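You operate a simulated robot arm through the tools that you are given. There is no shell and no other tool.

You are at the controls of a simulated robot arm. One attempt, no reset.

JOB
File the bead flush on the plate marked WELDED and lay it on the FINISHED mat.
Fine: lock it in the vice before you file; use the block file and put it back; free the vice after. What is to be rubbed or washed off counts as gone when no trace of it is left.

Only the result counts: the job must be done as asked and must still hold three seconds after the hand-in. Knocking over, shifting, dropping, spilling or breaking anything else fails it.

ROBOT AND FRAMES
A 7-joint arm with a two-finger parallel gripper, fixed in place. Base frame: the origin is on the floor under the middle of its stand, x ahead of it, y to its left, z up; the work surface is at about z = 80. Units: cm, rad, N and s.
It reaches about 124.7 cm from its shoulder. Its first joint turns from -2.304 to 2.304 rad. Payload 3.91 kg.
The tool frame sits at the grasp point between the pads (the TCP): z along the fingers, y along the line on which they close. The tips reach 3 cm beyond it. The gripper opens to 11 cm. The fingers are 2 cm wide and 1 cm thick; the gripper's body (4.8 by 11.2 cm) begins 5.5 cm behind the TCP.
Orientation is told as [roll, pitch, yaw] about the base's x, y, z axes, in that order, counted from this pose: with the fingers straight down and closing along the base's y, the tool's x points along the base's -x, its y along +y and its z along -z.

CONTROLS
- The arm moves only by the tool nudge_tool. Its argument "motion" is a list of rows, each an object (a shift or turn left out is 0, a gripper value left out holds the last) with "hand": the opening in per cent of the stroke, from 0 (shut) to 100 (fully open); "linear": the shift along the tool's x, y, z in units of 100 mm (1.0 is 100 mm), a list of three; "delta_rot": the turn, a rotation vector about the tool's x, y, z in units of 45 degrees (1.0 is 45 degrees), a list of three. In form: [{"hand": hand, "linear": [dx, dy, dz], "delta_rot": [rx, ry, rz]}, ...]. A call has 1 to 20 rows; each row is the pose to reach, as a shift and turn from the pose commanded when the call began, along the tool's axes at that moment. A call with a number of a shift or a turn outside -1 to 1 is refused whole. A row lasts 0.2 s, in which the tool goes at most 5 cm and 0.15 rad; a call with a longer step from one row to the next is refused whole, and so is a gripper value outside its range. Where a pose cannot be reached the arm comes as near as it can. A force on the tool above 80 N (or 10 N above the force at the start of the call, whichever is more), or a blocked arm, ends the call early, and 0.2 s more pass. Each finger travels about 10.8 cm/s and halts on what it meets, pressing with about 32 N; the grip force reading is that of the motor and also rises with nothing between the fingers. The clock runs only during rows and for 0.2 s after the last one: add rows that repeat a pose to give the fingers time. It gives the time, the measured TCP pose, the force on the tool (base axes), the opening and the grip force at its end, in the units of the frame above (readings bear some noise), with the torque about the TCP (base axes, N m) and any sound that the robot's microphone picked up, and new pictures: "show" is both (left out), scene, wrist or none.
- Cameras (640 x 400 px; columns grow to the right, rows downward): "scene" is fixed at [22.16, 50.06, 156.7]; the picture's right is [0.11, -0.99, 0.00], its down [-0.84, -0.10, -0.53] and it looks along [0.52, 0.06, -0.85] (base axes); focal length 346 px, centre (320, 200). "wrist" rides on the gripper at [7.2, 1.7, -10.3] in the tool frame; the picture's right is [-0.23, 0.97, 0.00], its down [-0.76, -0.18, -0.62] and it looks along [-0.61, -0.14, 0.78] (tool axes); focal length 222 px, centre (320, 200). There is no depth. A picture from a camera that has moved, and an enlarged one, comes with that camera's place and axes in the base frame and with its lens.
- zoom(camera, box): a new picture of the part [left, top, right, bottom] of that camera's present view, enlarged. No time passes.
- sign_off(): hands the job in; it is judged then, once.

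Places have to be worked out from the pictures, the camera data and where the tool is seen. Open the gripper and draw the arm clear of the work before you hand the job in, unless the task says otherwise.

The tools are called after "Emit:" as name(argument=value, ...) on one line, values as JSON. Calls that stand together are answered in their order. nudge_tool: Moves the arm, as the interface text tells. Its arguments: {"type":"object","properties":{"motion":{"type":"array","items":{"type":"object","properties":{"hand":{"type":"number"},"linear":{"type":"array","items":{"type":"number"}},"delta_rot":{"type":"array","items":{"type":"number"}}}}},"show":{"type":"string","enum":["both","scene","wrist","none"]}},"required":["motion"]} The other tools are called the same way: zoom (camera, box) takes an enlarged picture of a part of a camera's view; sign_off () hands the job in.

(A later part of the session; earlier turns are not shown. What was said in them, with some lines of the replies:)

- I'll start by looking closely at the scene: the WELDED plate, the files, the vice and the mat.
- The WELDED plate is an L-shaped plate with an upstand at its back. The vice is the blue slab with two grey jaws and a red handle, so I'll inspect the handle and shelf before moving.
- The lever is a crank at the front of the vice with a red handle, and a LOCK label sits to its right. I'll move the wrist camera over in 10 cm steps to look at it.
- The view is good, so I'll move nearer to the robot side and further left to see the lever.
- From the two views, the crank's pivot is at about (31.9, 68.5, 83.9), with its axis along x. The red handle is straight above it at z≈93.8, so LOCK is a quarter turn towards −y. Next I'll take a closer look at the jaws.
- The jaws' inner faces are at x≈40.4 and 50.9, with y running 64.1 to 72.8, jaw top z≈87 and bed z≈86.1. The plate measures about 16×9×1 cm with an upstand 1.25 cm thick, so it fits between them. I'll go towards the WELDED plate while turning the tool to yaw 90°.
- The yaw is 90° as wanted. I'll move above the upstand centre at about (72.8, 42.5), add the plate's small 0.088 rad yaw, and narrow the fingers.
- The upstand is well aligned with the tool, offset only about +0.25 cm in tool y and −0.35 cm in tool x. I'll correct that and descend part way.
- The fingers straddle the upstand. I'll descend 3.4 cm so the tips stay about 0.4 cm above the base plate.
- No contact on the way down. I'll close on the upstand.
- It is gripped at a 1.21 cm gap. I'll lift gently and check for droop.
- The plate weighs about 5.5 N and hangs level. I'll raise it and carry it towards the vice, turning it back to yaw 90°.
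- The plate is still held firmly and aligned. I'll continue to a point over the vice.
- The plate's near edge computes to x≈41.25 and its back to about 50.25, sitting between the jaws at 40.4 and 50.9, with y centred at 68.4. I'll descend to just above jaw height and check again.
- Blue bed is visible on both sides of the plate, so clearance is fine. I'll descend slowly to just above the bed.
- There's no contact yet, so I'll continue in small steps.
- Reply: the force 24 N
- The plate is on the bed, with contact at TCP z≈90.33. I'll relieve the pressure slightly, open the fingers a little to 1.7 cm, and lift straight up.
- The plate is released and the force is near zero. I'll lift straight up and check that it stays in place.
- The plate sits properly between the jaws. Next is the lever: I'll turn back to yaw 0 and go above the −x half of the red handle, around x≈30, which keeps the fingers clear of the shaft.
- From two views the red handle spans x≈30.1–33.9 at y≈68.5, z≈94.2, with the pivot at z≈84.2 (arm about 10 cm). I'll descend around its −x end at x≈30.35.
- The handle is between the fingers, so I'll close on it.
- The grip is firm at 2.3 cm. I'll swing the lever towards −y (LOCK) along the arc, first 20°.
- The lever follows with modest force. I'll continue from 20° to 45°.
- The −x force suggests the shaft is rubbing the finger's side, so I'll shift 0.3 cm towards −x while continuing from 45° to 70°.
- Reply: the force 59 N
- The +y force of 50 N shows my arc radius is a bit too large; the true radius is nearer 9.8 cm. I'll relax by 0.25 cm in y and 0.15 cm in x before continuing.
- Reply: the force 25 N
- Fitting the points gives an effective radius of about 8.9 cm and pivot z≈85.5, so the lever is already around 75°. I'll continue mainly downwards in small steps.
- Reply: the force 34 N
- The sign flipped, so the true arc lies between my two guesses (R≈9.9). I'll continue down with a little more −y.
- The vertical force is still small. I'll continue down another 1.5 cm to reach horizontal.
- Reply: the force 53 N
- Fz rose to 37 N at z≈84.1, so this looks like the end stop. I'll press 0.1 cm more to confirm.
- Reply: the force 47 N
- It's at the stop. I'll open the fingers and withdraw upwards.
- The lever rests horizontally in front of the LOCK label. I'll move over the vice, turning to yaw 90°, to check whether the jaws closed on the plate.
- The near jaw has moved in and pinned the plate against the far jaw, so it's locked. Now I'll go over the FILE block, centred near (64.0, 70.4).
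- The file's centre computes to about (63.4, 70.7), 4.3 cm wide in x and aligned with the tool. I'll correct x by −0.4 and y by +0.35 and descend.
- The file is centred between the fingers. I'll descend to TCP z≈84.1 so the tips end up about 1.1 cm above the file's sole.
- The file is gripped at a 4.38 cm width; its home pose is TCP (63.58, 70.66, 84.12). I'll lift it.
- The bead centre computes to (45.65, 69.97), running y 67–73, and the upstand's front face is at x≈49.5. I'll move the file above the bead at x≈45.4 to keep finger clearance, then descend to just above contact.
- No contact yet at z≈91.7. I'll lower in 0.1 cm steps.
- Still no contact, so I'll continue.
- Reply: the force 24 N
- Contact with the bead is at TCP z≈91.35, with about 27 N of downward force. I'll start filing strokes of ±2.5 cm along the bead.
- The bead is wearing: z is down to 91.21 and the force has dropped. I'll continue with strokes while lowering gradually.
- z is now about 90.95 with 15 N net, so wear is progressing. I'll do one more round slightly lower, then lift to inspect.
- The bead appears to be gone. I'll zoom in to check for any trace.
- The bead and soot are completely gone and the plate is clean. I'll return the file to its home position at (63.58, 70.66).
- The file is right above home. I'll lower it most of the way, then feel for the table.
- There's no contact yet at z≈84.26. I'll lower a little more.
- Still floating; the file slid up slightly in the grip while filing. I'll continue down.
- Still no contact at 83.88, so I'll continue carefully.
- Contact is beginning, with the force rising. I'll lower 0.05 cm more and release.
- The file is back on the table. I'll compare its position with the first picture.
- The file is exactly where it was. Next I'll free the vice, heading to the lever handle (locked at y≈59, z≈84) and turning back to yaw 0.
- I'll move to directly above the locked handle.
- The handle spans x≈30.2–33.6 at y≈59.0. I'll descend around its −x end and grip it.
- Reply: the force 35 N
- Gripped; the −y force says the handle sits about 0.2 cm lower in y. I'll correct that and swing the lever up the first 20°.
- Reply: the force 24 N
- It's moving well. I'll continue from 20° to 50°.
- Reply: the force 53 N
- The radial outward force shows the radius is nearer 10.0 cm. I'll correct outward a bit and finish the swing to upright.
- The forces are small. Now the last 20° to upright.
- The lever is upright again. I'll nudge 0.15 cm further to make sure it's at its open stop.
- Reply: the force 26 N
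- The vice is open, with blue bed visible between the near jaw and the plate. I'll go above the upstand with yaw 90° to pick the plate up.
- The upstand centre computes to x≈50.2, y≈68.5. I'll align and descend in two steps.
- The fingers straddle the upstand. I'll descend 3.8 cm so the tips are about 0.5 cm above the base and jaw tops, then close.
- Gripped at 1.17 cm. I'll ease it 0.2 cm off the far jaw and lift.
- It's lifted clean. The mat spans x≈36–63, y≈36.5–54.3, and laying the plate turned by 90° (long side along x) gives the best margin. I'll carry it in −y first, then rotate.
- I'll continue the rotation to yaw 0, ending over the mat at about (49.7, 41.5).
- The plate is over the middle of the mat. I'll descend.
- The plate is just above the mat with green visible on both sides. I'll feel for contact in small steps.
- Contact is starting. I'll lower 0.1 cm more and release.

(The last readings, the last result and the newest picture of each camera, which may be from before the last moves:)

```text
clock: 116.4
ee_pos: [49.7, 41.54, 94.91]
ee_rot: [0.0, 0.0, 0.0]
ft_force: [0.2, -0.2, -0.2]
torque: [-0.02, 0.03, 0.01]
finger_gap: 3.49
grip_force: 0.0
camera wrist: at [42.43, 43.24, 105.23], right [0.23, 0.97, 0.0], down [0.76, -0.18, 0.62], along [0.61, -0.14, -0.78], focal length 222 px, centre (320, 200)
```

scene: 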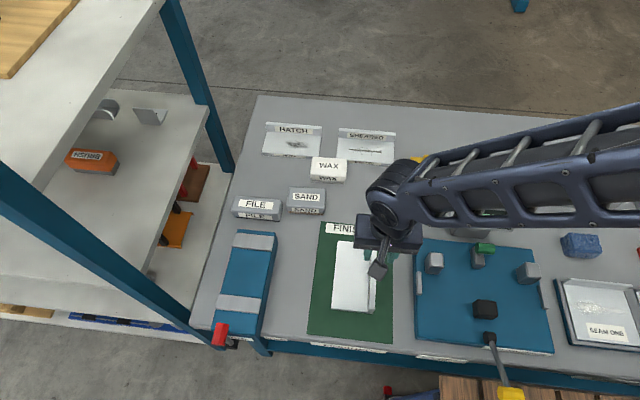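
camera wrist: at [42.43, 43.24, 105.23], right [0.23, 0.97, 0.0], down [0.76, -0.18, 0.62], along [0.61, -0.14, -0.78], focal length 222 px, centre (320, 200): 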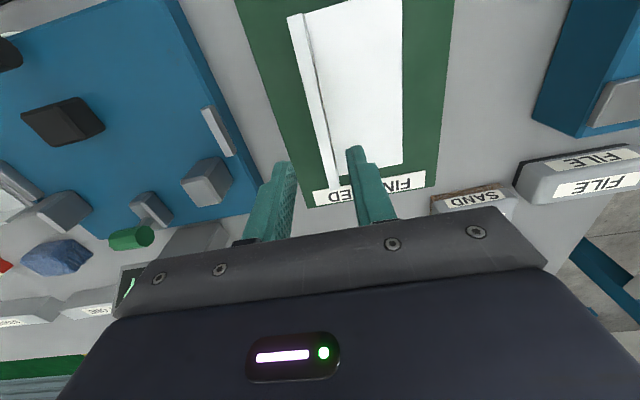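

The plate is laid on the mat. I'll open fully and draw the arm up and away, then check the whole scene.

Emit:
nudge_tool(motion=[{"linear": [0, 0, -0.3], "hand": 60}, {"linear": [0, 0, -0.6], "hand": 100}, {"linear": [-0.2, -0.1, -0.9]}, {"linear": [-0.5, -0.3, -1.0]}, {"linear": [-0.9, -0.6, -1.0]}], show="none")

Emit:
nudge_tool(motion=[{"linear": [-0.2, -0.2, -0.3]}, {"linear": [-0.5, -0.5, -0.6]}, {"linear": [-0.8, -0.8, -0.9]}, {"linear": [-1.0, -1.0, -1.0]}], show="both")

Emit:
zoom(camera="scene", box=[180, 200, 420, 370])

Emit:
zoom(camera="scene", box=[300, 215, 410, 345])

```text
clock: 117.6
ee_pos: [58.66, 35.48, 104.81]
ee_rot: [-0.002, 0.0, -0.001]
ft_force: [-0.5, 0.3, 0.1]
torque: [-0.01, -0.05, 0.0]
finger_gap: 10.99
grip_force: 0.0
```

```text
refused: row 2 steps farther than a row can; nothing moved
```

```text
2.35 times, centred on (300, 285) of scene
camera zoom: at [22.16, 50.06, 156.7], right [0.11, -0.99, 0.0], down [-0.84, -0.1, -0.53], along [0.52, 0.06, -0.85], focal length 814 px, centre (367, 0)
```

zoom: 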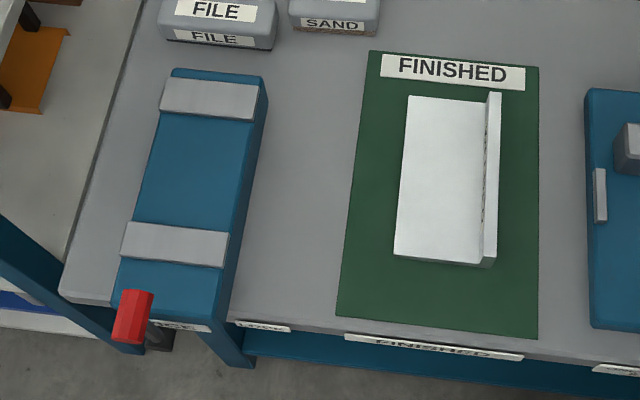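

```text
3.08 times, centred on (355, 280) of scene
camera zoom: at [22.16, 50.06, 156.7], right [0.11, -0.99, 0.0], down [-0.84, -0.1, -0.53], along [0.52, 0.06, -0.85], focal length 1065 px, centre (212, -46)
```

zoom: 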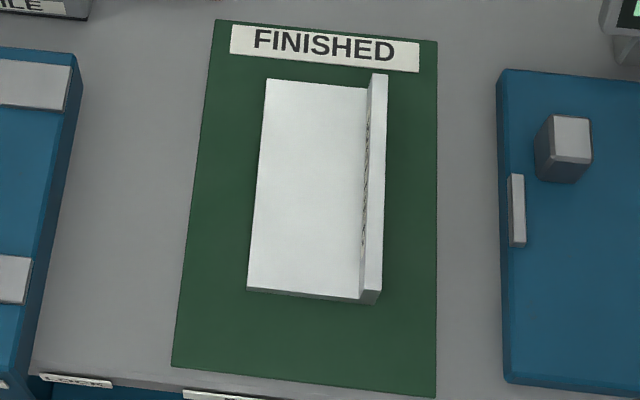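

The last retreat call was refused because a step was too long. The plate lies flat and clean, well inside the mat, and the vice is open. I'll draw the arm further up in smaller steps and take a final look.

Emit:
nudge_tool(motion=[{"linear": [-0.1, -0.05, -0.25]}, {"linear": [-0.2, -0.1, -0.5]}, {"linear": [-0.3, -0.15, -0.75]}, {"linear": [-0.45, -0.25, -1.0]}], show="both")

Emit:
zoom(camera="scene", box=[180, 100, 640, 370])

```text
clock: 118.6
ee_pos: [63.25, 33.02, 114.87]
ee_rot: [0.001, -0.001, -0.001]
ft_force: [0.1, -0.3, 0.3]
torque: [0.0, -0.01, -0.03]
finger_gap: 11.01
grip_force: 0.0
camera wrist: at [55.92, 34.7, 125.14], right [0.23, 0.97, 0.0], down [0.76, -0.18, 0.62], along [0.61, -0.14, -0.78], focal length 222 px, centre (320, 200)
```

scene: 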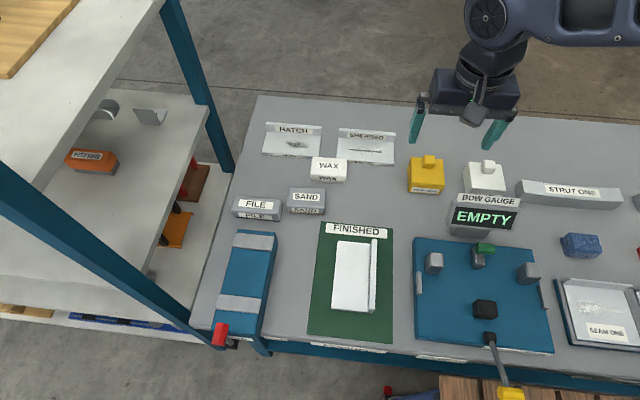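
wrist: 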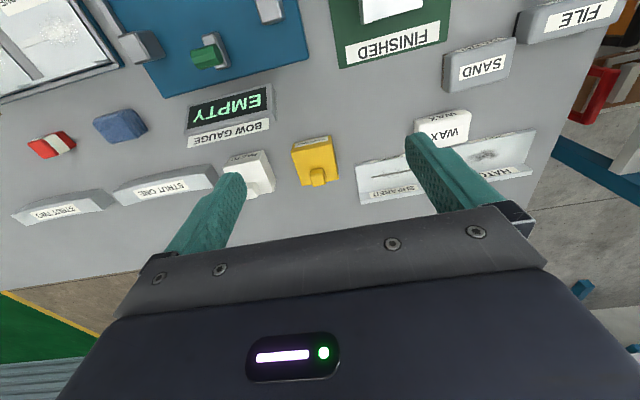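

```text
1.39 times, centred on (410, 235) of scene
camera zoom: at [22.16, 50.06, 156.7], right [0.11, -0.99, 0.0], down [-0.84, -0.1, -0.53], along [0.52, 0.06, -0.85], focal length 482 px, centre (195, 151)
```

zoom: 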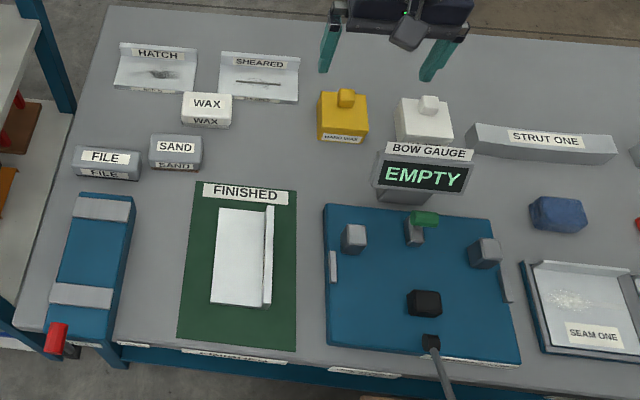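

The final pictures show the bead filed away completely, the plate flat on the FINISHED mat, and the file back in its place. The vice lever is upright with the jaws open, the other items look undisturbed, and the arm is clear with the gripper open, so I'm handing the job in.

Emit:
sign_off()

```text
The job is handed in.
```

The job is done and handed in. The bead on the WELDED plate is filed flush, with no trace of bead or soot visible in the close-up, and the plate lies flat on the FINISHED mat.

- **Vice:** the plate was locked in before filing. The lever is now back upright and the jaws are open.
- **File:** the block file is back where it was; its position matches the first picture.
- **Plate on the mat:** it sits near the middle, turned 90° from how it first lay so it has more room to the mat's edges.
- **Everything else:** nothing else looks moved in the final pictures, and the arm is clear with the gripper open.

I haven't seen the result of the judging.
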